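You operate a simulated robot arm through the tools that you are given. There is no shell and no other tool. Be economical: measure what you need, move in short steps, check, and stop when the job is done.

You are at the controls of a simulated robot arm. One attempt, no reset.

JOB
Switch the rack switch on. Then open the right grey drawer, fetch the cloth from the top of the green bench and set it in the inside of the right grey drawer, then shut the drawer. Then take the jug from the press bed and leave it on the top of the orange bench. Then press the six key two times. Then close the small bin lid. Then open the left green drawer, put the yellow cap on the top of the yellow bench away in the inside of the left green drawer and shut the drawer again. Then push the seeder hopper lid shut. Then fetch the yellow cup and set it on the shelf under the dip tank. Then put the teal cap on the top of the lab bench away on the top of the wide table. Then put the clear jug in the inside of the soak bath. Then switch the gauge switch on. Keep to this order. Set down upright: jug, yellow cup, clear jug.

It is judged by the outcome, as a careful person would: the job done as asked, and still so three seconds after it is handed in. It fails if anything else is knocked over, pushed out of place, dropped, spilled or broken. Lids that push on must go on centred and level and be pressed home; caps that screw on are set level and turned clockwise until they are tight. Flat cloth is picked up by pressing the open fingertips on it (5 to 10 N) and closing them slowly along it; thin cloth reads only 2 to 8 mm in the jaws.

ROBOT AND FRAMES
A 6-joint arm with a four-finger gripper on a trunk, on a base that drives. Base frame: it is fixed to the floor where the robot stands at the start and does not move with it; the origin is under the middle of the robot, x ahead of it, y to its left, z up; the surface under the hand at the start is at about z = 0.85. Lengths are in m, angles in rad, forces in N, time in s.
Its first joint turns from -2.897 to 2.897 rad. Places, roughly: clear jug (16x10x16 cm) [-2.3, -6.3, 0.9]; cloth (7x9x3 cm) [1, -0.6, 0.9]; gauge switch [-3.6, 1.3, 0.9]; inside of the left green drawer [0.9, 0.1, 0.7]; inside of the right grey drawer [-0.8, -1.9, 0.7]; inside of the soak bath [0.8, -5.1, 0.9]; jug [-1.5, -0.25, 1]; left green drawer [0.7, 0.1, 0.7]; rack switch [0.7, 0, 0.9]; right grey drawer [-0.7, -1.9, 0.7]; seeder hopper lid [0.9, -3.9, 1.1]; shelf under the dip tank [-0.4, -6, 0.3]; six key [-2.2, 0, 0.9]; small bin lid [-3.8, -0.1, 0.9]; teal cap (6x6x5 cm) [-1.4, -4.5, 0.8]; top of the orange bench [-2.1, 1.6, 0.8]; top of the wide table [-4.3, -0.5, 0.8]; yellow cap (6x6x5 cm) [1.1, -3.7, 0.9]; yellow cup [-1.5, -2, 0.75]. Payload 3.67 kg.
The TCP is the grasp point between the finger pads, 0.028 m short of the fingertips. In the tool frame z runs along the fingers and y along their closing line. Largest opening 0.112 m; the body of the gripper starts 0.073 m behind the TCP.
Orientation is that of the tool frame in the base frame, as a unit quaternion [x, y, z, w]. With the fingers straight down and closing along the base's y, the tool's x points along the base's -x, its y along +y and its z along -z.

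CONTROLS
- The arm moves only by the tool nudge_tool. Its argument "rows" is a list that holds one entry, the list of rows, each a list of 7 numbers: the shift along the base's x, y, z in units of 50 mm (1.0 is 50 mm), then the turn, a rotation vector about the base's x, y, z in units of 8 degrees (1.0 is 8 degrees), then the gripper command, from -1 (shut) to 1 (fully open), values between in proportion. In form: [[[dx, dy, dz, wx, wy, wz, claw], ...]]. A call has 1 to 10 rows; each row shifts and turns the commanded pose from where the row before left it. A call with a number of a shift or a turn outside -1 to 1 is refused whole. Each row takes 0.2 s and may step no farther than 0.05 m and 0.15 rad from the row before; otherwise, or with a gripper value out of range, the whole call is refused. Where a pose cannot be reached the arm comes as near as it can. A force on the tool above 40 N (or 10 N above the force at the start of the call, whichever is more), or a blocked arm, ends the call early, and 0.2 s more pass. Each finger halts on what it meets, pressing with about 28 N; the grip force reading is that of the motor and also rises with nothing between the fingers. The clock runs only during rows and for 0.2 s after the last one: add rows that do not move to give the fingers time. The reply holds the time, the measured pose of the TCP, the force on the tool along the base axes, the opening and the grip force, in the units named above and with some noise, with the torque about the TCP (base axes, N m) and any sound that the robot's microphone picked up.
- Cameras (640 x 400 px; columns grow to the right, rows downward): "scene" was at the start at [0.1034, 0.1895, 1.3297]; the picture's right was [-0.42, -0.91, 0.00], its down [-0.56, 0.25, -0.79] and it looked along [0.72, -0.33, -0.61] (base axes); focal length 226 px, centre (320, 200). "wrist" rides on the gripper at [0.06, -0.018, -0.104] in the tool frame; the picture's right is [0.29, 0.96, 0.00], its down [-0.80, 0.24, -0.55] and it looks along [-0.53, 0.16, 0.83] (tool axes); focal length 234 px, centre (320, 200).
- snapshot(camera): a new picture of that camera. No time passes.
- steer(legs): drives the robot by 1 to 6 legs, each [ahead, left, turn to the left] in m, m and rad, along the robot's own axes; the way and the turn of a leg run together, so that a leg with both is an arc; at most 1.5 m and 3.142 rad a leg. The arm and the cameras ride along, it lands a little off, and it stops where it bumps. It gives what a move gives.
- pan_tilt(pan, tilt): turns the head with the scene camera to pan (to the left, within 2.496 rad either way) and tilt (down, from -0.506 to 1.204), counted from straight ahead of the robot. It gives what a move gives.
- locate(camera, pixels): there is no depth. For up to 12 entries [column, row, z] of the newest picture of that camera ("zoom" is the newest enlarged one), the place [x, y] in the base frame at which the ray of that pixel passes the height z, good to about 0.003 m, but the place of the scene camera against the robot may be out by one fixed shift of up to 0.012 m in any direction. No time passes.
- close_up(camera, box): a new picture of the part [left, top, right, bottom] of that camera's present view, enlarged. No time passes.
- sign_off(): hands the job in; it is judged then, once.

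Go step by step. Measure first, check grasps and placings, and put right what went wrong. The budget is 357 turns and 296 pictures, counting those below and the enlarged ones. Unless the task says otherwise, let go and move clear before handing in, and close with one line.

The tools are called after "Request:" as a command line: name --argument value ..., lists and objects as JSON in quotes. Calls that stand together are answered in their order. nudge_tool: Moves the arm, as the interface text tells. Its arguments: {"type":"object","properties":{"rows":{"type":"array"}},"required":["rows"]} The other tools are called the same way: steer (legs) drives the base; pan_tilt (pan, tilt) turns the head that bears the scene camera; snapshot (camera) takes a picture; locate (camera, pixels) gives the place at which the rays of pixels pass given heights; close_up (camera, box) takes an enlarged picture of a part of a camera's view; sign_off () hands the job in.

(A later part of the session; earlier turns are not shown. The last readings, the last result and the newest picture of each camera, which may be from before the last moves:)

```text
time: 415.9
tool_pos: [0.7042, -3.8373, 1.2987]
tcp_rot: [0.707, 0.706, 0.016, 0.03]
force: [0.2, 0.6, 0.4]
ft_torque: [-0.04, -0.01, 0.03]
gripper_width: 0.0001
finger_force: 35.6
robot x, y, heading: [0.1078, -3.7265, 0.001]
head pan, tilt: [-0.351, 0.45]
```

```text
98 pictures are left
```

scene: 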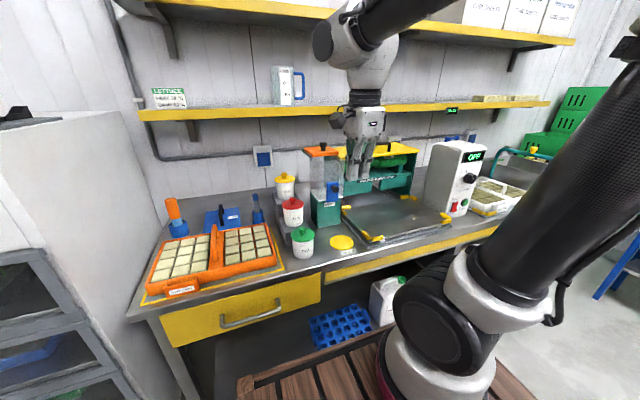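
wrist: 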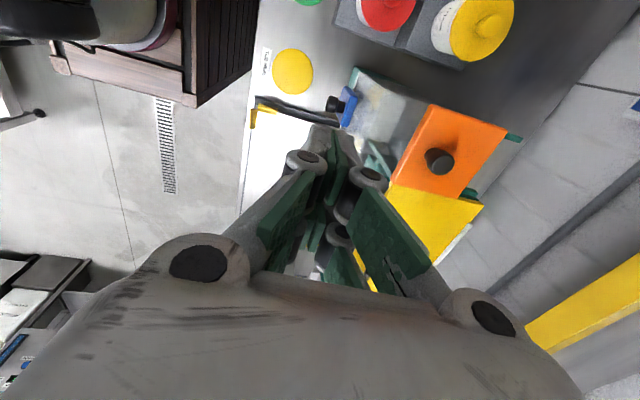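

Request:
close_up --camera "wrist" --box '[320, 50, 540, 210]'

Request:
locate --camera "wrist" --pixels '[[428, 104, 1.14], [508, 130, 1.14], [460, 198, 1.14], [390, 180, 1.14], [440, 160, 1.19], [522, 140, 1.13], [470, 198, 1.13], [370, 150, 1.1]]'

```text
2.50 times, centred on (430, 130) of wrist
```

zoom: 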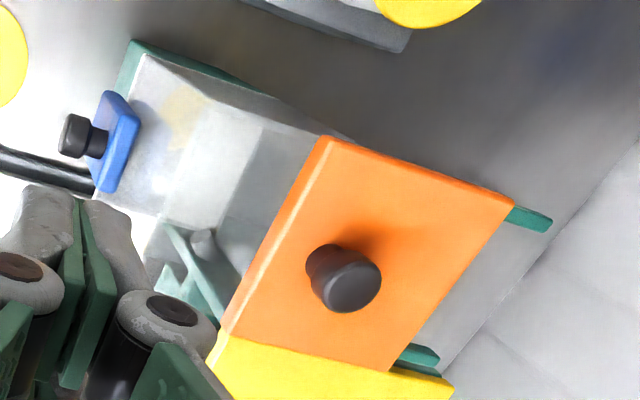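

```text
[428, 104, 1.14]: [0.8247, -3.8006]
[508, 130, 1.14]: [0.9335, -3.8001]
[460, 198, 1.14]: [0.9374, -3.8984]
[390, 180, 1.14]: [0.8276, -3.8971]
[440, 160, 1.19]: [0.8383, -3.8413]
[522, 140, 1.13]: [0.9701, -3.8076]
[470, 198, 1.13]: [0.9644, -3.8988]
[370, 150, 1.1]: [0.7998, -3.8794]
```

Request:
snapshot --camera "scene"

Request:
close_up --camera "scene" --box '[290, 100, 420, 240]'

```text
96 pictures are left
```

scene: 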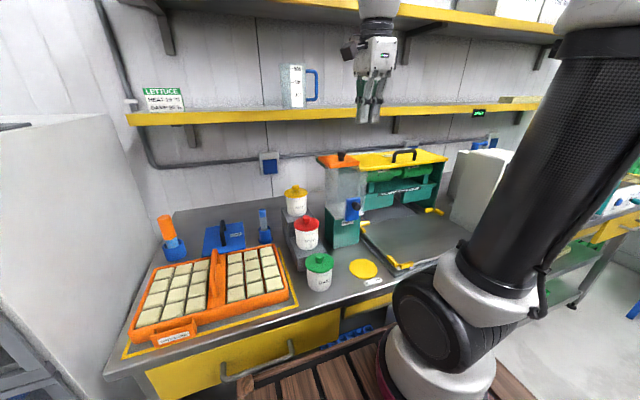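

```text
2.86 times, centred on (355, 170) of scene
```

zoom: 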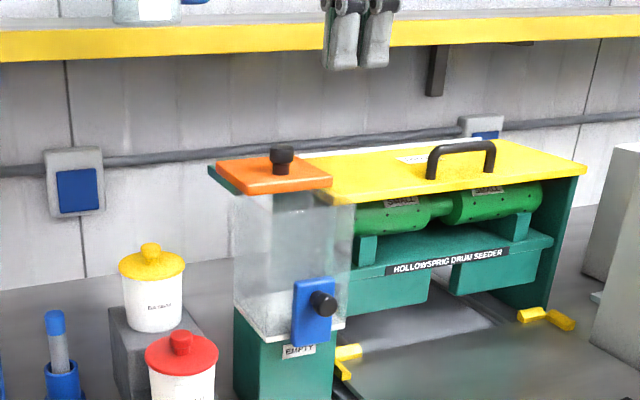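

Request:
locate --camera "zoom" --pixels '[[245, 185, 1.1], [245, 185, 1.12], [245, 185, 1.14], [332, 178, 1.12], [332, 178, 1.14], [282, 152, 1.14], [282, 152, 1.16]]'

Request:
locate --camera "wrist" --pixels '[[428, 104, 1.1], [428, 104, 1.12], [390, 180, 1.12], [440, 160, 1.14], [440, 160, 1.16]]'

```text
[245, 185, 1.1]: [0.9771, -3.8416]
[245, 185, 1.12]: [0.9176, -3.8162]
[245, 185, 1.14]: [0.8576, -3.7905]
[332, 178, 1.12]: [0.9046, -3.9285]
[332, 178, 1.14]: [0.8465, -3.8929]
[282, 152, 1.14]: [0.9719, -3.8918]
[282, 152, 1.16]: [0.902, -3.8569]
```

```text
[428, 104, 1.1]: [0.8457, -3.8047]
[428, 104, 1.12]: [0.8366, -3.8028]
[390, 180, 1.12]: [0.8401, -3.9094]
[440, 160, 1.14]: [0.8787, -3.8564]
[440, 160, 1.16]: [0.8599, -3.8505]
```

The lid (x 0.82–0.93, top z≈1.15) rides on two rails reaching back; it must come forward (-x). I move over its knob at about (0.857,-3.848) to grip it.

Request:
nudge_tool --rows '[[[0.8, -0.1, 0, 0, 0, 0, 0.1], [0.8, -0.1, -0.1, 0, 0, 0, 0.1], [0.8, 0, -0.2, 0, 0, 0, 0.1], [0.65, 0, -0.3, 0, 0, 0, 0.1]]]'

Request:
snapshot --camera "wrist"

Request:
close_up --camera "scene" --box '[290, 80, 420, 220]'

```text
time: 416.9
tool_pos: [0.858, -3.8516, 1.2686]
tcp_rot: [0.708, 0.706, 0.017, 0.03]
force: [-1.7, 0.5, 1.1]
ft_torque: [-0.03, -0.08, -0.05]
gripper_width: 0.0618
finger_force: 0.1
robot x, y, heading: [0.1116, -3.7261, -0.003]
head pan, tilt: [-0.351, 0.45]
```

```text
94 pictures are left
```

wrist: 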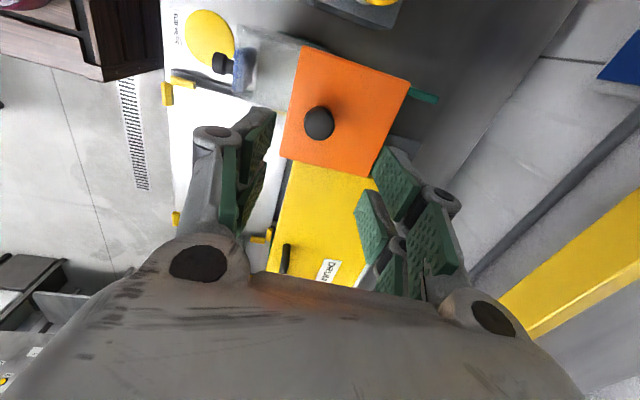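

```text
2.86 times, centred on (355, 150) of scene
```

zoom: 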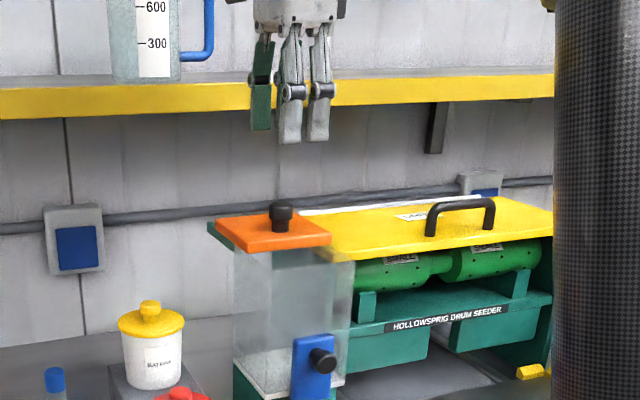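

Request:
locate --camera "wrist" --pixels '[[319, 122, 1.18], [319, 122, 1.17], [319, 122, 1.16], [300, 46, 1.15], [410, 82, 1.15], [280, 157, 1.15], [372, 178, 1.15]]'

```text
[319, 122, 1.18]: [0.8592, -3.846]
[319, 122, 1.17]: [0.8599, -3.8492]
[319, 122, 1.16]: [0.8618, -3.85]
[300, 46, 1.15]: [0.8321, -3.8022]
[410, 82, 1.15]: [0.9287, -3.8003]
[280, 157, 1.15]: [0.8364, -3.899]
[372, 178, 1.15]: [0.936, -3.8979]
```

Knob confirmed at (0.860,-3.848). I descend around it and close.

Request:
nudge_tool --rows '[[[0.05, 0.05, -0.6, 0, 0, 0, 0.1], [0, 0, -0.6, 0, 0, 0, 0.1], [0, 0, -0.3, 0, 0, 0, 0.1], [0, 0, -0.1, 0, 0, 0, 0.1], [0, 0, 0, 0, 0, 0, 0.1]]]'

Request:
close_up --camera "scene" --box '[290, 100, 420, 220]'

```text
time: 418.1
tool_pos: [0.8594, -3.8477, 1.1883]
tcp_rot: [0.708, 0.706, 0.016, 0.029]
force: [-0.2, -1.6, -1.0]
ft_torque: [-0.02, 0.04, 0.0]
gripper_width: 0.0618
finger_force: 0.0
robot x, y, heading: [0.1136, -3.7251, -0.007]
head pan, tilt: [-0.351, 0.45]
```

```text
3.33 times, centred on (355, 160) of scene
```

zoom: 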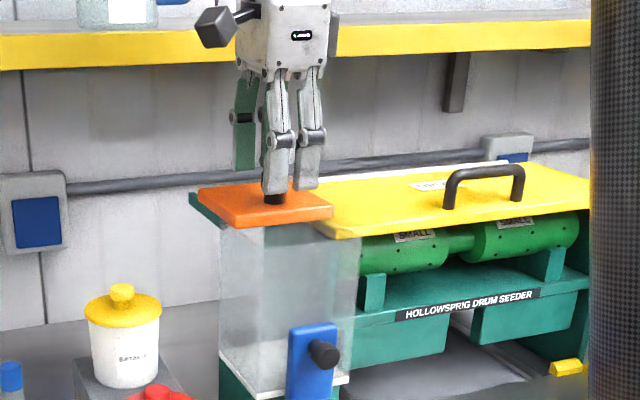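

Request:
nudge_tool --rows '[[[0, 0.08, -0.1, 0, 0, 0, 0.1], [0, 0, 0, 0, 0, 0, -0.3], [0, 0, 0, 0, 0, 0, -1], [0, 0, 0, 0, 0, 0, -1]]]'

```text
time: 419.1
tool_pos: [0.859, -3.8437, 1.1831]
tcp_rot: [0.708, 0.706, 0.016, 0.03]
force: [-0.5, -0.3, 0.7]
ft_torque: [-0.06, 0.46, 0.03]
gripper_width: 0.0266
finger_force: 44.9
robot x, y, heading: [0.1113, -3.7256, -0.004]
head pan, tilt: [-0.351, 0.45]
```

Knob gripped (27 mm). I draw the lid towards -x in small steps.

Request:
nudge_tool --rows '[[[-0.1, 0, 0, 0, 0, 0, -1], [-0.15, 0, 0, 0, 0, 0, -1], [-0.15, 0, 0, 0, 0, 0, -1], [-0.15, 0, 0, 0, 0, 0, -1], [-0.15, 0, 0, 0, 0, 0, -1]]]'

Request:
close_up --camera "scene" --box '[290, 100, 420, 220]'

```text
time: 420.3
tool_pos: [0.8227, -3.8439, 1.183]
tcp_rot: [0.708, 0.705, 0.015, 0.029]
force: [0.8, 0.8, 1.1]
ft_torque: [-0.09, 0.44, 0.05]
gripper_width: 0.0265
finger_force: 45.4
robot x, y, heading: [0.111, -3.7289, -0.001]
head pan, tilt: [-0.351, 0.45]
```

```text
3.33 times, centred on (355, 160) of scene
```

zoom: 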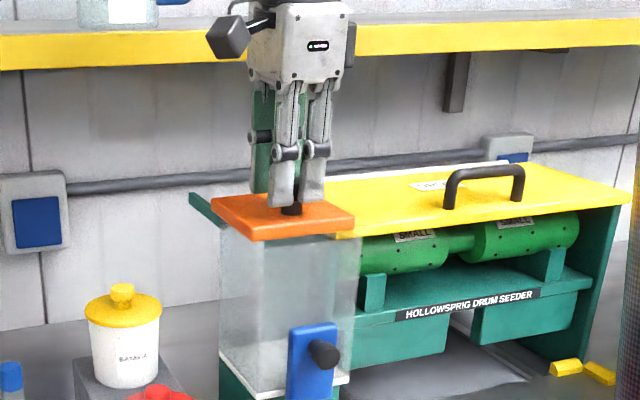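

The lid slides forward freely; continue to the stop.

Request:
nudge_tool --rows '[[[-0.15, 0, 0, 0, 0, 0, -1], [-0.15, 0, 0, 0, 0, 0, -1], [-0.15, 0, 0, 0, 0, 0, -1], [-0.12, 0, 0, 0, 0, 0, -1], [-0.12, 0, 0, 0, 0, 0, -1], [-0.12, 0, 0, 0, 0, 0, -1]]]'

Request:
close_up --camera "scene" --box '[290, 100, 420, 220]'

```text
time: 421.3
tool_pos: [0.803, -3.8439, 1.1831]
tcp_rot: [0.707, 0.706, 0.018, 0.033]
force: [22.0, -3.1, -16.1]
ft_torque: [0.11, -0.1, 0.07]
gripper_width: 0.0265
finger_force: 45.3
robot x, y, heading: [0.1123, -3.7279, -0.001]
head pan, tilt: [-0.351, 0.45]
stopped in row 4: the force on the tool passed its limit at 47 N (the readings are from after the stop); the commanded pose is now the measured one
```

```text
3.33 times, centred on (355, 160) of scene
```

zoom: 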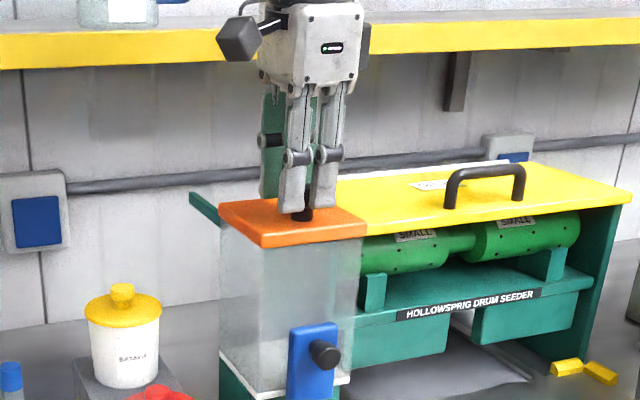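

The lid is at its stop, covering the hopper flush. I release and rise.

Request:
nudge_tool --rows '[[[0, 0, 0, 0, 0, 0, -0.4], [0, 0, 0, 0, 0, 0, 0.2], [0, 0, 0, 0, 0, 0, 0.2], [0, 0, 0.3, 0, 0, 0, 0.2], [0, 0, 0.8, 0, 0, 0, 0.2], [-0.3, 0, 0.7, 0, 0, 0, 0.2], [-0.8, 0, 0.3, 0, 0, 0, 0.2], [-0.8, 0.2, 0, 0, 0, 0, 0.2]]]'

Request:
close_up --camera "scene" --box '[290, 100, 420, 220]'

```text
time: 423.1
tool_pos: [0.7052, -3.8313, 1.2894]
tcp_rot: [0.708, 0.705, 0.018, 0.033]
force: [1.2, 1.2, -0.2]
ft_torque: [-0.02, 0.07, 0.01]
gripper_width: 0.0672
finger_force: 0.0
robot x, y, heading: [0.1089, -3.7281, 0.003]
head pan, tilt: [-0.351, 0.45]
```

```text
3.33 times, centred on (355, 160) of scene
```

zoom: 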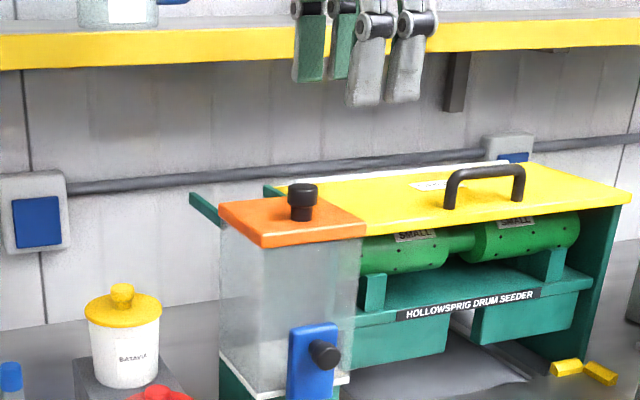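

Hopper lid is shut. Next the yellow cup near (-1.5,-2.0): I tuck the arm and drive back north, then west.

Request:
nudge_tool --rows '[[[-0.9, 0, -0.3, 0, 0, 0, 0.2], [-0.9, 0, -0.4, 0, 0, 0, 0.2], [-0.9, 0.1, -0.4, 0, 0, 0, 0.2], [-0.8, 0.2, -0.4, 0, 0, 0, 0.2]]]'

Request:
steer --legs '[[-0.14, 0, 0], [0, 0, 1.57], [1.35, 0, 0], [1.3, 0, 0]]'

```text
time: 424.1
tool_pos: [0.5288, -3.8186, 1.2131]
tcp_rot: [0.708, 0.705, 0.018, 0.033]
force: [0.9, 0.7, -0.4]
ft_torque: [-0.04, 0.03, 0.01]
gripper_width: 0.0671
finger_force: 0.1
robot x, y, heading: [0.1123, -3.7291, -0.004]
head pan, tilt: [-0.351, 0.45]
```

```text
time: 441.9
tool_pos: [0.0643, -0.6132, 1.2145]
tcp_rot: [-0.004, 0.999, 0.036, 0.01]
force: [0.1, -0.5, 0.3]
ft_torque: [0.0, 0.01, -0.05]
gripper_width: 0.0671
finger_force: 0.0
robot x, y, heading: [-0.0243, -1.0299, 1.584]
head pan, tilt: [-0.351, 0.45]
```

Request:
steer --legs '[[-0.02, 1.45, 0], [0, 0, 3.13]]'

Request:
pan_tilt --pan -0.1 --tilt 0.55

Request:
snapshot --camera "scene"

```text
time: 456.5
tool_pos: [-1.5592, -1.4913, 1.2149]
tcp_rot: [0.999, 0.008, -0.009, 0.035]
force: [-0.8, -0.3, 0.0]
ft_torque: [0.01, -0.01, 0.02]
gripper_width: 0.0673
finger_force: 0.1
robot x, y, heading: [-1.4746, -1.0707, -1.551]
head pan, tilt: [-0.351, 0.45]
```

```text
time: 457.2
tool_pos: [-1.5597, -1.491, 1.2146]
tcp_rot: [0.999, 0.007, -0.009, 0.036]
force: [-0.3, 0.4, 0.2]
ft_torque: [0.0, 0.0, -0.01]
gripper_width: 0.0671
finger_force: 0.1
robot x, y, heading: [-1.4685, -1.0743, -1.555]
head pan, tilt: [-0.099, 0.55]
```

```text
88 pictures are left
```

scene: 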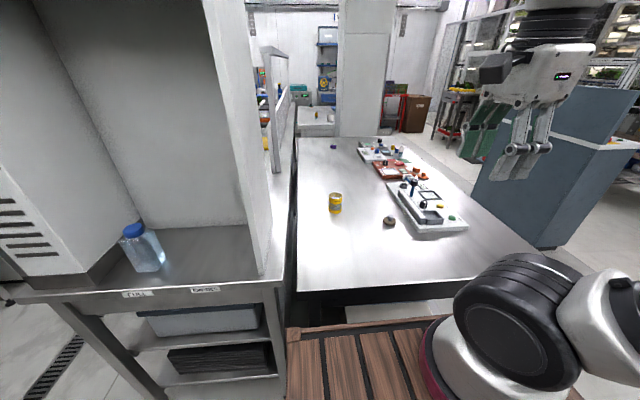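

Request:
close_up --camera "scene" --box '[290, 170, 410, 250]'

Request:
locate --camera "scene" --pixels '[[336, 213, 0.7], [336, 213, 0.75], [336, 193, 0.8], [390, 224, 0.72], [296, 290, 0.72], [538, 250, 0.72]]'

```text
5.00 times, centred on (350, 210) of scene
```

zoom: 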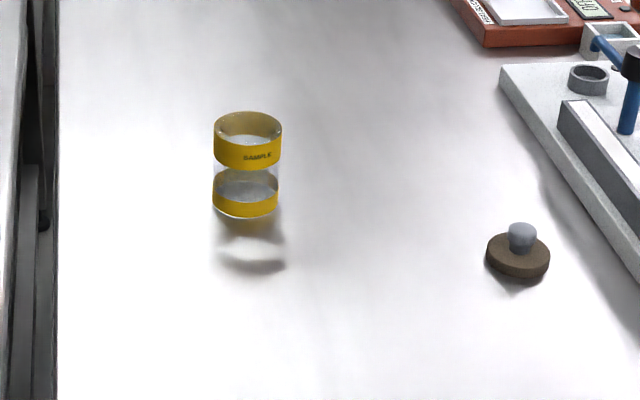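

```text
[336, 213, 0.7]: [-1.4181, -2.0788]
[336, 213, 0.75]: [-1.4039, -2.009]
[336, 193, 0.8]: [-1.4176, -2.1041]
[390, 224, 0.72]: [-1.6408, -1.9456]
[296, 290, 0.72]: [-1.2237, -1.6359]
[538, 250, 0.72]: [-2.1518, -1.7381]
```

The yellow-banded cup (7 cm wide) stands at about (-1.415,-2.05) on the lab table (z≈0.70). I move up, turn the tool +90°, and look with the wrist camera.

Request:
steer --legs '[[0.06, 0.02, -0.015]]'

Request:
nudge_tool --rows '[[[0.2, -0.4, -0.3, 0, 0, 1, 0.8], [0.2, -0.4, -0.3, 0, 0, 1, 0.8], [0.2, -0.4, -0.3, 0, 0, 1, 0.8], [0.2, -0.4, -0.3, 0, 0, 1, 0.8], [0.2, -0.4, -0.3, 0, 0, 1, 0.8], [0.2, -0.4, -0.3, 0, 0, 1, 0.8], [0.2, -0.4, -0.3, 0, 0, 1, 0.8], [0.2, -0.4, -0.3, 0, 0, 1, 0.8], [0.2, -0.4, -0.3, 0, 0, 1, 0.8], [0.2, -0.4, -0.3, 0, 0, 1, 0.8]]]'

Request:
nudge_tool --rows '[[[0.2, -0.4, -0.3, 0, 0, 1, 0.8], [0, -0.4, -0.3, 0, 0, 0.2, 0.8]]]'

Request:
snapshot --camera "wrist"

```text
time: 458.2
tool_pos: [-1.5461, -1.5511, 1.2136]
tcp_rot: [0.999, -0.001, -0.009, 0.036]
force: [0.4, -0.3, -0.3]
ft_torque: [0.03, -0.02, -0.01]
gripper_width: 0.0674
finger_force: 0.0
robot x, y, heading: [-1.4526, -1.1313, -1.565]
head pan, tilt: [-0.099, 0.55]
```

```text
time: 460.4
tool_pos: [-1.4474, -1.7535, 1.066]
tcp_rot: [0.764, 0.644, 0.016, 0.035]
force: [0.5, 0.2, 0.1]
ft_torque: [-0.05, -0.03, 0.02]
gripper_width: 0.1008
finger_force: 0.1
robot x, y, heading: [-1.4532, -1.1354, -1.572]
head pan, tilt: [-0.099, 0.55]
```

```text
time: 461.0
tool_pos: [-1.436, -1.7906, 1.0349]
tcp_rot: [0.709, 0.704, 0.018, 0.033]
force: [0.2, 0.5, -0.1]
ft_torque: [-0.03, 0.0, -0.02]
gripper_width: 0.1009
finger_force: 0.1
robot x, y, heading: [-1.4551, -1.1325, -1.571]
head pan, tilt: [-0.099, 0.55]
```

```text
86 pictures are left
```

wrist: 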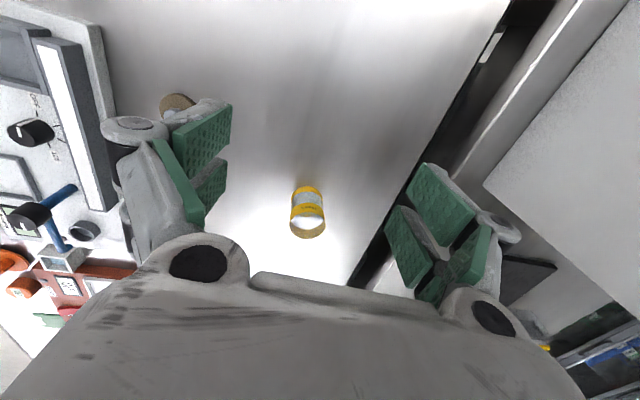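

Request:
locate --camera "wrist" --pixels '[[306, 195, 0.7], [306, 195, 0.72], [308, 228, 0.79], [308, 228, 0.81], [291, 212, 0.75], [325, 212, 0.75], [370, 283, 0.7]]'

Request:
locate --camera "scene" --pixels '[[336, 193.5, 0.79], [336, 211, 0.7]]'

```text
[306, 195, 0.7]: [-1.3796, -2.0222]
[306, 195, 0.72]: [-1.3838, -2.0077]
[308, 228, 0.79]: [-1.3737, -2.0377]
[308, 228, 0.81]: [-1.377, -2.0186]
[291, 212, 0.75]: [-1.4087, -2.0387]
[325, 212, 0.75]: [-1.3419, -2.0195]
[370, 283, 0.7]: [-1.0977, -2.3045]
```

```text
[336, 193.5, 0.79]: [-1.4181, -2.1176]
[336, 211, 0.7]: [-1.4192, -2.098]
```

Scene and wrist disagree unless the table is higher than assumed; I take a second wrist view from a lower, shifted pose to fix the height.

Request:
nudge_tool --rows '[[[0.5, 0.2, -0.6, 0, 0, 0, 0.8], [0.5, 0.2, -0.6, 0, 0, 0, 0.8], [0.1, 0.2, -0.5, 0, 0, 0, 0.8]]]'

Request:
snapshot --camera "wrist"

```text
time: 461.8
tool_pos: [-1.3817, -1.7609, 0.9501]
tcp_rot: [0.709, 0.704, 0.018, 0.032]
force: [0.1, 0.1, 0.3]
ft_torque: [-0.03, -0.02, 0.01]
gripper_width: 0.1008
finger_force: 0.1
robot x, y, heading: [-1.4533, -1.1357, -1.571]
head pan, tilt: [-0.099, 0.55]
```

```text
85 pictures are left
```

wrist: 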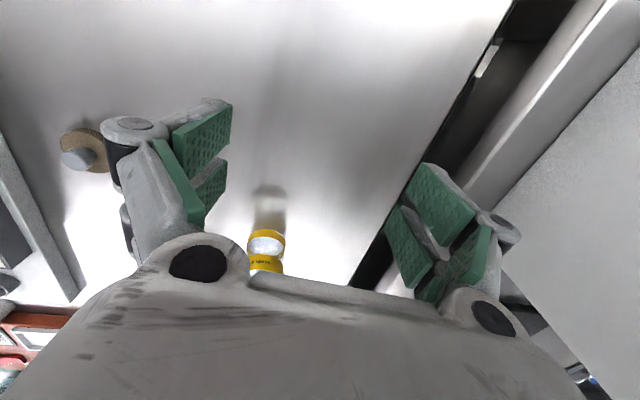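

Request:
locate --camera "wrist" --pixels '[[266, 236, 0.7], [266, 236, 0.72], [266, 236, 0.74], [266, 236, 0.76], [266, 236, 0.78], [85, 152, 0.7], [85, 152, 0.76]]'

```text
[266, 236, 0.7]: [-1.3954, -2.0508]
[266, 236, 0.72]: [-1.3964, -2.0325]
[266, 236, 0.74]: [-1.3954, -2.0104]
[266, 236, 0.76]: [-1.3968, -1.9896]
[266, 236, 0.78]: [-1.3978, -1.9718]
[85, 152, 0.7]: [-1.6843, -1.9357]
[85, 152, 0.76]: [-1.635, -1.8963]
```

Wrist views agree on table z≈0.775 and cup axis ≈(-1.396,-2.0). I tilt the tool 45° forward and go to a standoff.

Request:
nudge_tool --rows '[[[-0.05, -0.3, 0.2, -0.95, 0, 0, 0.9], [-0.05, -0.3, 0.1, -0.95, 0, 0, 0.9], [-0.05, -0.5, -0.1, -0.95, 0, 0, 0.9], [-0.05, -0.6, -0.3, -0.95, 0, 0, 0.9], [-0.05, -0.6, -0.3, -0.95, 0, 0, 0.9], [-0.04, -0.76, -0.4, -0.9, 0, 0, 0.9], [0, 0, 0, 0, 0, 0, 0.9]]]'

Request:
snapshot --camera "wrist"

Request:
snapshot --camera "scene"

```text
time: 463.4
tool_pos: [-1.3874, -1.9125, 0.952]
tcp_rot: [0.652, 0.664, -0.246, 0.271]
force: [0.0, 0.6, -0.5]
ft_torque: [-0.01, 0.01, 0.03]
gripper_width: 0.1065
finger_force: 0.2
out of reach, approached as far as the arm can: row 4, 5, 6
robot x, y, heading: [-1.4563, -1.1348, -1.568]
head pan, tilt: [-0.099, 0.55]
```

```text
84 pictures are left
```

wrist: 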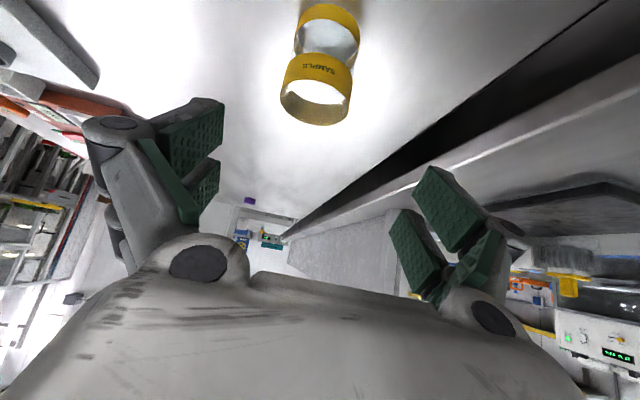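

```text
83 pictures are left
```

scene: 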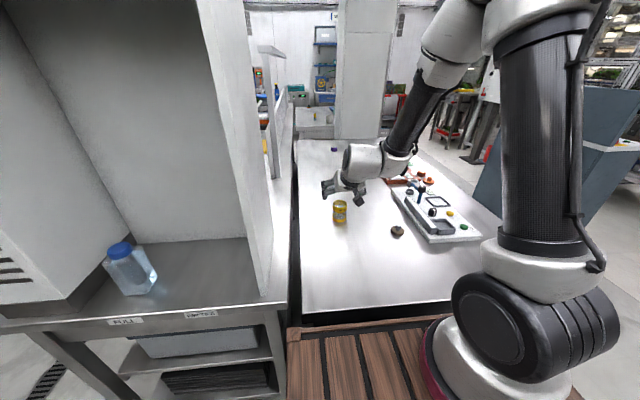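

Request:
locate --camera "wrist" --pixels '[[328, 18, 0.775], [328, 18, 0.75], [328, 18, 0.7], [316, 95, 0.87], [316, 95, 0.84], [316, 95, 0.8]]'

Request:
locate --camera "scene" --pixels '[[340, 220, 0.775], [340, 220, 0.75], [340, 220, 0.7], [340, 203, 0.87], [340, 203, 0.84], [340, 203, 0.8]]'

```text
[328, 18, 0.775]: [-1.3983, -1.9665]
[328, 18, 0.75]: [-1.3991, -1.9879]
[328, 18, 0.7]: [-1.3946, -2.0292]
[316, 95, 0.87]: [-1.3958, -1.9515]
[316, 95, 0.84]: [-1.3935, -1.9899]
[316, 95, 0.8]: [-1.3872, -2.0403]
```

```text
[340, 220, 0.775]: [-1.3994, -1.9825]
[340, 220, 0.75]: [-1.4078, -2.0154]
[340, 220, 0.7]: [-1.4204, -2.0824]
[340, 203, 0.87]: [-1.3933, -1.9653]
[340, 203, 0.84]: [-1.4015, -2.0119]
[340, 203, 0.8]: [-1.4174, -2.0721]
```

The arm is folded too tightly here; the cup axis is (-1.397,-1.98), mid-height ≈0.815. I back the base 0.1 m and approach along the tilt line.

Request:
steer --legs '[[-0.1, 0, 0]]'

Request:
nudge_tool --rows '[[[-0.09, -0.66, -0.42, 0, 0, 0, 0.95], [-0.09, -0.66, -0.42, 0, 0, 0, 0.95], [-0.09, -0.66, -0.42, 0, 0, 0, 0.95], [0, 0, 0, 0, 0, 0, 0.95]]]'

Request:
snapshot --camera "wrist"

```text
time: 464.6
tool_pos: [-1.3887, -1.8135, 0.9523]
tcp_rot: [0.652, 0.664, -0.246, 0.271]
force: [0.6, 0.5, 0.0]
ft_torque: [0.03, 0.02, 0.0]
gripper_width: 0.1064
finger_force: 0.0
robot x, y, heading: [-1.4561, -1.0359, -1.567]
head pan, tilt: [-0.099, 0.55]
```

```text
time: 465.6
tool_pos: [-1.376, -1.911, 0.8916]
tcp_rot: [0.656, 0.66, -0.248, 0.269]
force: [-0.5, 0.1, -0.6]
ft_torque: [-0.01, -0.02, -0.02]
gripper_width: 0.1093
finger_force: 0.1
out of reach, approached as far as the arm can: row 1, 2, 3
robot x, y, heading: [-1.4508, -1.0359, -1.568]
head pan, tilt: [-0.099, 0.55]
```

```text
82 pictures are left
```

wrist: 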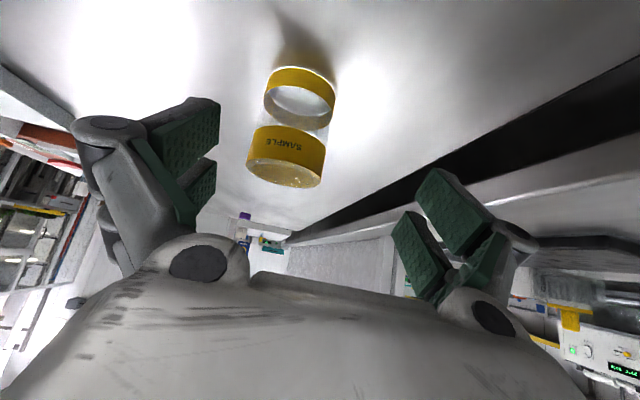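

Still flagged as too close; I back another 0.08 m and shift slightly towards -x, then line up again.

Request:
steer --legs '[[-0.08, -0.02, 0]]'

Request:
nudge_tool --rows '[[[0, -0.6, -0.1, 0, 0, 0, 0.95], [0, -0.8, 0, 0, 0, 0, 0.95], [0, 0, 0, 0, 0, 0, 0.95]]]'

```text
time: 466.7
tool_pos: [-1.3955, -1.8276, 0.8902]
tcp_rot: [0.655, 0.662, -0.247, 0.269]
force: [0.1, 1.0, -0.5]
ft_torque: [-0.01, 0.01, 0.01]
gripper_width: 0.1091
finger_force: 0.0
robot x, y, heading: [-1.4746, -0.9503, -1.569]
head pan, tilt: [-0.099, 0.55]
```

```text
time: 467.5
tool_pos: [-1.3943, -1.8958, 0.8854]
tcp_rot: [0.655, 0.662, -0.247, 0.269]
force: [-0.6, -1.0, 0.0]
ft_torque: [0.01, 0.0, -0.03]
gripper_width: 0.1095
finger_force: 0.0
robot x, y, heading: [-1.4708, -0.9531, -1.572]
head pan, tilt: [-0.099, 0.55]
```

Request:
nudge_tool --rows '[[[-0.02, -0.5, -0.42, 0, 0, 0, 0.95], [-0.02, -0.6, -0.5, 0, 0, 0, 0.95], [-0.02, -0.56, -0.46, 0, 0, 0, 0.95], [0, 0, 0, 0, 0, 0, 0.95]]]'

Request:
snapshot --camera "wrist"

Request:
close_up --camera "scene" --box '[270, 130, 430, 250]'

```text
time: 468.6
tool_pos: [-1.395, -1.981, 0.8288]
tcp_rot: [0.651, 0.66, -0.252, 0.276]
force: [7.6, 25.8, 51.4]
ft_torque: [0.8, -0.83, 0.22]
gripper_width: 0.091
finger_force: 33.1
robot x, y, heading: [-1.4737, -0.9533, -1.57]
head pan, tilt: [-0.099, 0.55]
stopped in row 4: the force on the tool passed its limit at 41 N (the readings are from after the stop); the commanded pose is now the measured one
```

```text
81 pictures are left
```

wrist: 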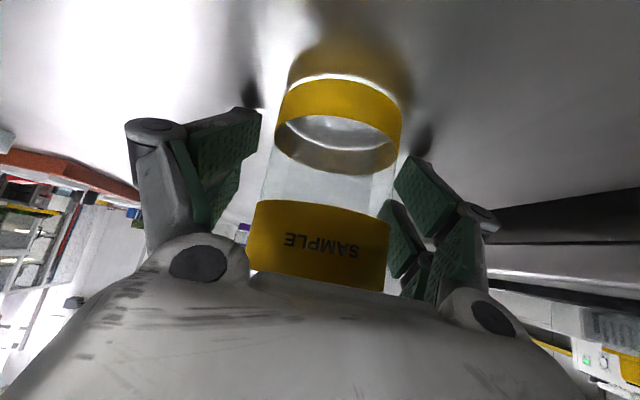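

```text
3.33 times, centred on (350, 190) of scene
```

zoom: 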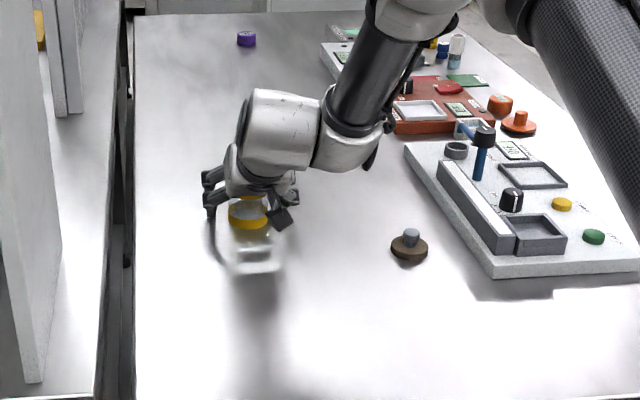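

The fingertips touch the table (so z≈0.79); the cup stands between the fingers. I raise 8 mm and close gently.

Request:
nudge_tool --rows '[[[0, 0, 0.16, 0, 0, 0, 0.9], [0, 0, 0, 0, 0, 0, 0.5], [0, 0, 0, 0, 0, 0, 0.2], [0, 0, 0, 0, 0, 0, -0.2], [0, 0, 0, 0, 0, 0, -1], [0, 0, 0, 0, 0, 0, -1]]]'

Request:
nudge_tool --rows '[[[0, 0, 0.3, 0, 0, 0, -1], [0, 0, 0.6, 0, 0, 0, -1], [0, 0.2, 0.8, 0, 0, 0, -1]]]'

Request:
snapshot --camera "wrist"

```text
time: 470.0
tool_pos: [-1.3977, -1.9797, 0.8359]
tcp_rot: [0.652, 0.66, -0.252, 0.275]
force: [12.9, 10.5, 55.5]
ft_torque: [0.47, -0.33, 0.17]
gripper_width: 0.058
finger_force: 28.4
robot x, y, heading: [-1.4737, -0.9499, -1.568]
head pan, tilt: [-0.099, 0.55]
```

```text
time: 470.8
tool_pos: [-1.4016, -1.9712, 0.9119]
tcp_rot: [0.656, 0.66, -0.248, 0.269]
force: [-0.7, 0.4, -1.1]
ft_torque: [-0.02, 0.03, 0.01]
gripper_width: 0.0515
finger_force: 28.2
robot x, y, heading: [-1.4719, -0.9512, -1.569]
head pan, tilt: [-0.099, 0.55]
```

```text
79 pictures are left
```

wrist: 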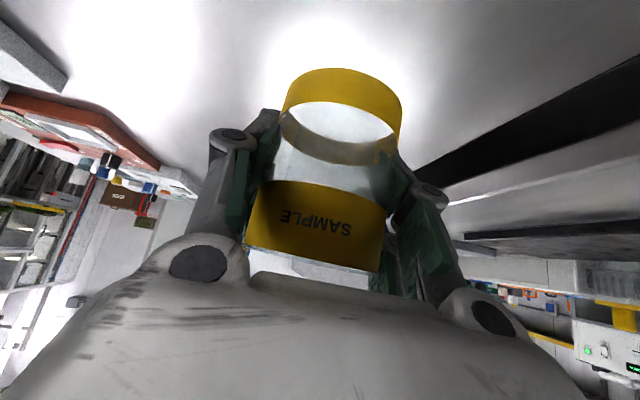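

The cup is held upright. To leave I must not sweep into the hood: I raise and pull in the arm as far as allowed, then strafe west before turning.

Request:
nudge_tool --rows '[[[0, 0, 0.9, 0, 0, 0, -1], [0, 0.3, 0.9, 0, 0, 0, -1], [0, 0.4, 0.9, 0, 0, 0, -1], [0, 0.5, 0.8, 0, 0, 0, -1], [0, 0.6, 0.6, 0, 0, 0, -1], [0, 0.6, 0.6, 0, 0, 0, -1]]]'

Request:
pan_tilt --pan -0.9 --tilt 0.5

Request:
snapshot --camera "scene"

```text
time: 472.2
tool_pos: [-1.3984, -1.8506, 1.1479]
tcp_rot: [0.654, 0.661, -0.25, 0.271]
force: [0.3, -1.2, -2.3]
ft_torque: [-0.05, -0.03, 0.0]
gripper_width: 0.0517
finger_force: 27.8
robot x, y, heading: [-1.4712, -0.9506, -1.567]
head pan, tilt: [-0.099, 0.55]
```

```text
time: 473.3
tool_pos: [-1.3982, -1.8519, 1.1483]
tcp_rot: [0.654, 0.66, -0.251, 0.271]
force: [-0.1, 0.1, -0.1]
ft_torque: [-0.05, 0.02, -0.03]
gripper_width: 0.0519
finger_force: 28.2
robot x, y, heading: [-1.4735, -0.955, -1.57]
head pan, tilt: [-0.901, 0.499]
```

```text
78 pictures are left
```

scene: 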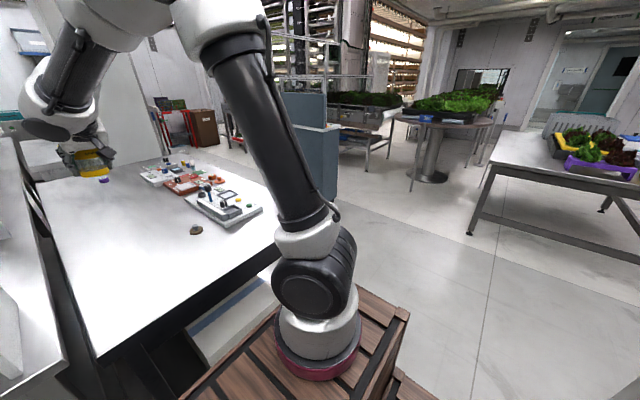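

West is open. I strafe 0.5 m west and then turn left to heading 0.

Request:
steer --legs '[[0, -0.5, 0]]'

Request:
steer --legs '[[0, 0, 1.57]]'

```text
time: 476.2
tool_pos: [-1.9154, -1.8483, 1.1484]
tcp_rot: [0.659, 0.656, -0.253, 0.27]
force: [0.0, 0.8, -1.7]
ft_torque: [-0.01, 0.0, 0.01]
gripper_width: 0.0515
finger_force: 28.0
robot x, y, heading: [-1.9785, -0.9516, -1.582]
head pan, tilt: [-0.901, 0.499]
```

```text
time: 480.5
tool_pos: [-1.0782, -0.8844, 1.1483]
tcp_rot: [0.002, 0.929, 0.012, 0.369]
force: [-0.1, 0.3, -1.3]
ft_torque: [-0.02, -0.03, -0.01]
gripper_width: 0.0519
finger_force: 28.1
robot x, y, heading: [-1.9784, -0.9478, -0.007]
head pan, tilt: [-0.901, 0.499]
```

Request:
steer --legs '[[1.3, -0.05, 0], [0.42, -0.06, 0], [0, 0, -1.57]]'

Request:
steer --legs '[[0.1, 0.25, 0], [1.35, 0, 0]]'

Request:
pan_tilt --pan 0.0 --tilt 0.35

Request:
snapshot --camera "scene"

```text
time: 492.9
tool_pos: [-0.2139, -2.0138, 1.1493]
tcp_rot: [0.662, 0.653, -0.253, 0.268]
force: [-0.2, -1.2, -1.6]
ft_torque: [0.0, 0.02, -0.01]
gripper_width: 0.0511
finger_force: 28.2
robot x, y, heading: [-0.2703, -1.1119, -1.589]
head pan, tilt: [-0.901, 0.499]
```

```text
time: 501.3
tool_pos: [-0.0161, -3.4882, 1.1495]
tcp_rot: [0.664, 0.65, -0.255, 0.268]
force: [-0.2, 0.6, -1.5]
ft_torque: [-0.02, 0.05, 0.01]
gripper_width: 0.0504
finger_force: 28.3
robot x, y, heading: [-0.0651, -2.5865, -1.6]
head pan, tilt: [-0.901, 0.499]
```

```text
time: 502.5
tool_pos: [-0.0153, -3.4875, 1.1476]
tcp_rot: [0.664, 0.649, -0.255, 0.268]
force: [-0.5, -0.6, -0.5]
ft_torque: [-0.01, 0.03, 0.0]
gripper_width: 0.0504
finger_force: 28.2
robot x, y, heading: [-0.0616, -2.586, -1.598]
head pan, tilt: [0.0, 0.351]
```

```text
77 pictures are left
```

scene: 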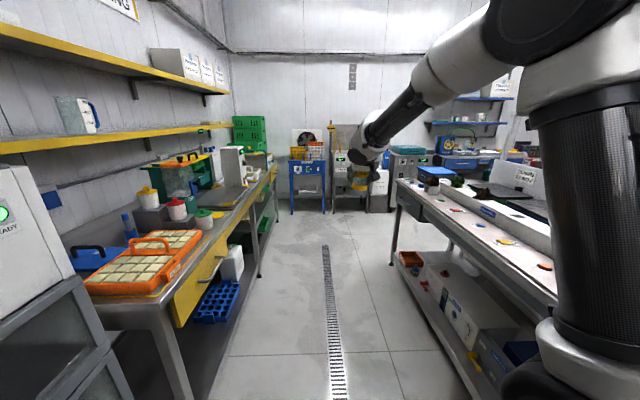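

Request:
steer --legs '[[1.4, 0.0, 0.027], [0.3, 0, 0]]'

Request:
pan_tilt --pan 0.1 --tilt 0.55

Request:
snapshot --camera "scene"

```text
time: 511.2
tool_pos: [-0.0558, -5.2062, 1.1492]
tcp_rot: [0.662, 0.652, -0.254, 0.268]
force: [0.3, -0.6, -1.4]
ft_torque: [-0.02, 0.02, -0.04]
gripper_width: 0.0501
finger_force: 28.4
robot x, y, heading: [-0.1104, -4.307, -1.595]
head pan, tilt: [0.0, 0.351]
```

```text
time: 511.9
tool_pos: [-0.0541, -5.2063, 1.1504]
tcp_rot: [0.663, 0.652, -0.253, 0.268]
force: [0.0, -0.4, -1.3]
ft_torque: [-0.03, -0.04, 0.03]
gripper_width: 0.0504
finger_force: 27.8
robot x, y, heading: [-0.1087, -4.3044, -1.596]
head pan, tilt: [0.099, 0.55]
```

```text
76 pictures are left
```

scene: 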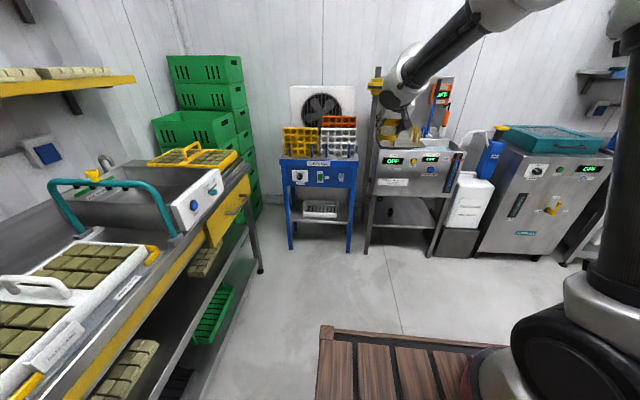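

Request:
close_up --camera "scene" --box '[350, 130, 480, 265]'

Request:
locate --camera "scene" --pixels '[[369, 253, 0], [431, 258, 0], [405, 224, 0.3], [372, 224, 0.3], [436, 226, 0.3], [410, 196, 0.6], [385, 198, 0.3], [410, 150, 0.85], [378, 150, 0.85], [462, 152, 0.85]]'

```text
2.96 times, centred on (415, 198) of scene
```

zoom: 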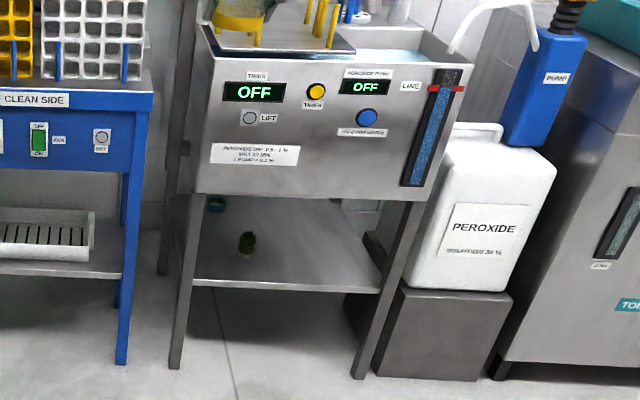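

```text
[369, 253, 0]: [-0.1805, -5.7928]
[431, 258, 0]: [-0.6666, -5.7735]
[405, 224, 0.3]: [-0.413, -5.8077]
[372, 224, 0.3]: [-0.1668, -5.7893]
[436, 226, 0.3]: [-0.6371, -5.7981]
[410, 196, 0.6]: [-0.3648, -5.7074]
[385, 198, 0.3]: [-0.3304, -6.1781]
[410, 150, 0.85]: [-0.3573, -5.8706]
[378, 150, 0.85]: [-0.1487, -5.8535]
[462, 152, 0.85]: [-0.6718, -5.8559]
```

The dip tank's shelf (front edge y≈-5.80, x -0.17…-0.65) has about 0.24 m of clearance. I lower the arm here in open space first.

Request:
nudge_tool --rows '[[[0, 0, -0.9, 0, 0, 0, -1], [0, 0, -0.9, 0, 0, 0, -1], [0, 0, -0.9, 0, 0, 0, -1], [0, 0, -0.9, 0, 0, 0, -1], [0, 0, -0.9, 0, 0, 0, -1], [0, 0, -0.9, 0, 0, 0, -1], [0, 0, -0.9, 0, 0, 0, -1], [0, 0, -0.9, 0, 0, 0, -1], [0, 0, -0.9, 0, 0, 0, -1], [0, 0, -0.9, 0, 0, 0, -1]]]'

Request:
nudge_tool --rows '[[[0, 0, -0.9, 0, 0, 0, -1], [0, 0, -0.9, 0, 0, 0, -1], [0, 0, -0.9, 0, 0, 0, -1], [0, 0, -0.9, 0, 0, 0, -1], [0, 0, -0.9, 0, 0, 0, -1]]]'

Request:
snapshot --camera "scene"

```text
time: 514.1
tool_pos: [-0.0411, -5.2378, 0.7221]
tcp_rot: [0.657, 0.659, -0.264, 0.252]
force: [0.3, 0.0, -0.1]
ft_torque: [0.02, 0.02, -0.02]
gripper_width: 0.0506
finger_force: 27.5
out of reach, approached as far as the arm can: row 7, 8, 9, 10
robot x, y, heading: [-0.107, -4.3099, -1.59]
head pan, tilt: [0.099, 0.55]
```

```text
time: 515.3
tool_pos: [-0.0286, -5.3045, 0.5088]
tcp_rot: [0.659, 0.657, -0.26, 0.257]
force: [0.2, -0.2, -0.1]
ft_torque: [0.01, 0.04, -0.01]
gripper_width: 0.0504
finger_force: 27.8
out of reach, approached as far as the arm can: row 1, 2, 3, 4, 5
robot x, y, heading: [-0.1081, -4.3073, -1.596]
head pan, tilt: [0.099, 0.55]
```

```text
74 pictures are left
```

scene: 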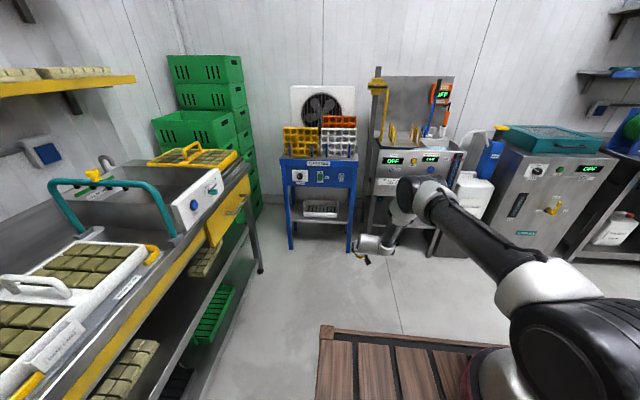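

It extends outward as it lowers. I continue down while moving outward.

Request:
nudge_tool --rows '[[[0, -0.5, -0.5, 0, 0, 0, -1], [0, -0.6, -0.5, 0, 0, 0, -1], [0, -0.6, -0.5, 0, 0, 0, -1], [0, -0.6, -0.4, 0, 0, 0, -1], [0, 0, 0, 0, 0, 0, -1]]]'

Request:
snapshot --camera "wrist"

```text
time: 516.5
tool_pos: [-0.0285, -5.3919, 0.433]
tcp_rot: [0.663, 0.652, -0.254, 0.268]
force: [0.4, -0.3, -1.1]
ft_torque: [-0.01, 0.03, 0.0]
gripper_width: 0.0502
finger_force: 28.3
out of reach, approached as far as the arm can: row 4
robot x, y, heading: [-0.1075, -4.3018, -1.593]
head pan, tilt: [0.099, 0.55]
```

```text
73 pictures are left
```

wrist: 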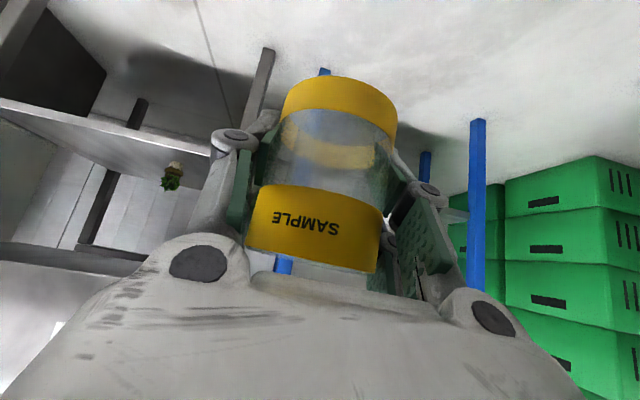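

The cup is upright at z 0.43 and the shelf is in view. I shift the arm -x to clear the tank leg, then creep the base forward.

Request:
nudge_tool --rows '[[[-0.9, 0, 0, 0, 0, 0, -1], [-0.9, 0, 0, 0, 0, 0, -1], [-0.9, 0, 0, 0, 0, 0, -1], [-0.9, 0, 0, 0, 0, 0, -1], [-0.9, 0, 0, 0, 0, 0, -1]]]'

Request:
steer --legs '[[0.28, -0.15, 0.02]]'

Request:
snapshot --camera "scene"

Request:
snapshot --camera "wrist"

```text
time: 517.7
tool_pos: [-0.109, -5.3926, 0.4305]
tcp_rot: [0.663, 0.652, -0.255, 0.267]
force: [-0.4, -0.1, 0.1]
ft_torque: [-0.01, 0.0, 0.02]
gripper_width: 0.0502
finger_force: 28.1
out of reach, approached as far as the arm can: row 2, 3, 4, 5
robot x, y, heading: [-0.1061, -4.3055, -1.598]
head pan, tilt: [0.099, 0.55]
```

```text
time: 519.9
tool_pos: [-0.2437, -5.6714, 0.4306]
tcp_rot: [0.658, 0.657, -0.252, 0.269]
force: [0.1, 1.3, -0.6]
ft_torque: [0.03, -0.02, 0.01]
gripper_width: 0.0506
finger_force: 28.0
robot x, y, heading: [-0.2595, -4.5853, -1.577]
head pan, tilt: [0.099, 0.55]
```

```text
72 pictures are left
```

scene: 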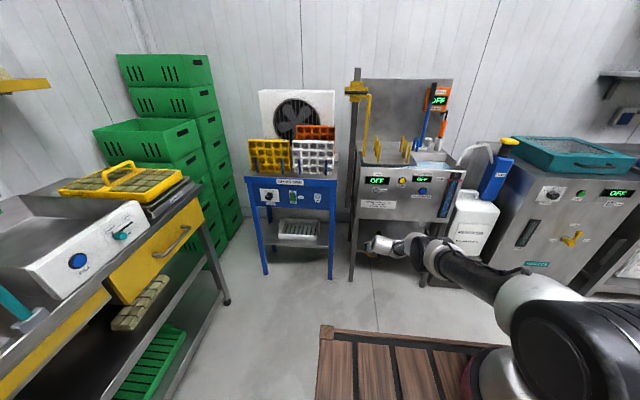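

```text
71 pictures are left
```

wrist: 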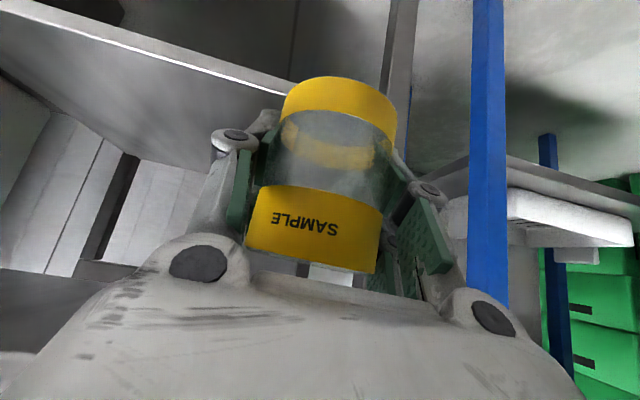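

The cup is too close to the tank's left leg; a small right turn of the base swings it to x≈-0.41, then I advance under the tank.

Request:
steer --legs '[[0, 0, -0.15], [0.1, 0, 0]]'

Request:
close_up --camera "scene" --box '[300, 140, 500, 300]'

```text
time: 521.6
tool_pos: [-0.4227, -5.761, 0.4313]
tcp_rot: [0.705, 0.606, -0.271, 0.25]
force: [-0.6, -0.5, -0.8]
ft_torque: [0.05, 0.04, -0.02]
gripper_width: 0.0501
finger_force: 28.1
robot x, y, heading: [-0.2802, -4.6844, -1.727]
head pan, tilt: [0.099, 0.55]
```

```text
2.50 times, centred on (400, 220) of scene
```

zoom: 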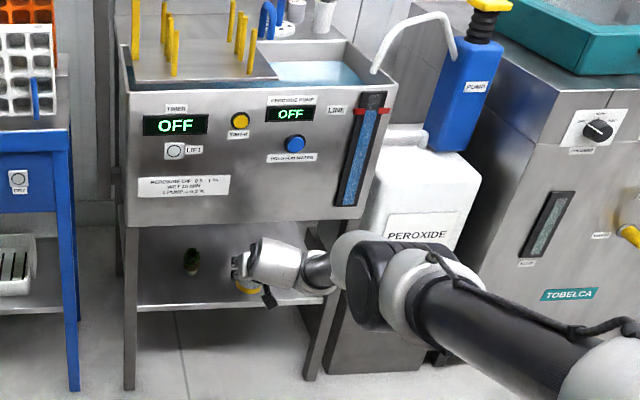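

Request:
steer --legs '[[0.04, 0, 0]]'

Request:
nudge_tool --rows '[[[-0.06, -0.4, -0.3, 0, 0, 0, -1], [-0.06, -0.4, -0.4, 0, 0, 0, -1], [0, -0.1, -0.3, 0, 0, 0, -1], [0, 0, -0.2, 0, 0, 0, -1]]]'

Request:
close_up --camera "scene" --box '[300, 160, 460, 300]'

```text
time: 522.5
tool_pos: [-0.4285, -5.8009, 0.4311]
tcp_rot: [0.705, 0.606, -0.271, 0.25]
force: [0.7, 0.3, -1.2]
ft_torque: [-0.03, 0.02, -0.01]
gripper_width: 0.0504
finger_force: 28.1
robot x, y, heading: [-0.2812, -4.7279, -1.727]
head pan, tilt: [0.099, 0.55]
```

```text
time: 523.5
tool_pos: [-0.43, -5.7993, 0.4183]
tcp_rot: [0.705, 0.606, -0.27, 0.249]
force: [-0.9, 0.8, -1.3]
ft_torque: [-0.02, -0.01, 0.01]
gripper_width: 0.0505
finger_force: 28.1
out of reach, approached as far as the arm can: row 1, 2, 3, 4
robot x, y, heading: [-0.2815, -4.7257, -1.726]
head pan, tilt: [0.099, 0.55]
```

```text
2.86 times, centred on (380, 230) of scene
```

zoom: 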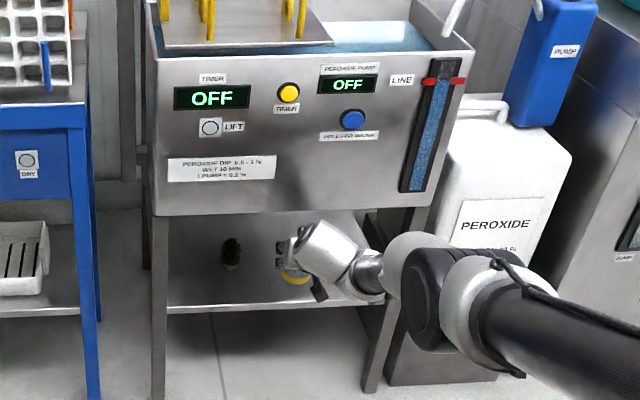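

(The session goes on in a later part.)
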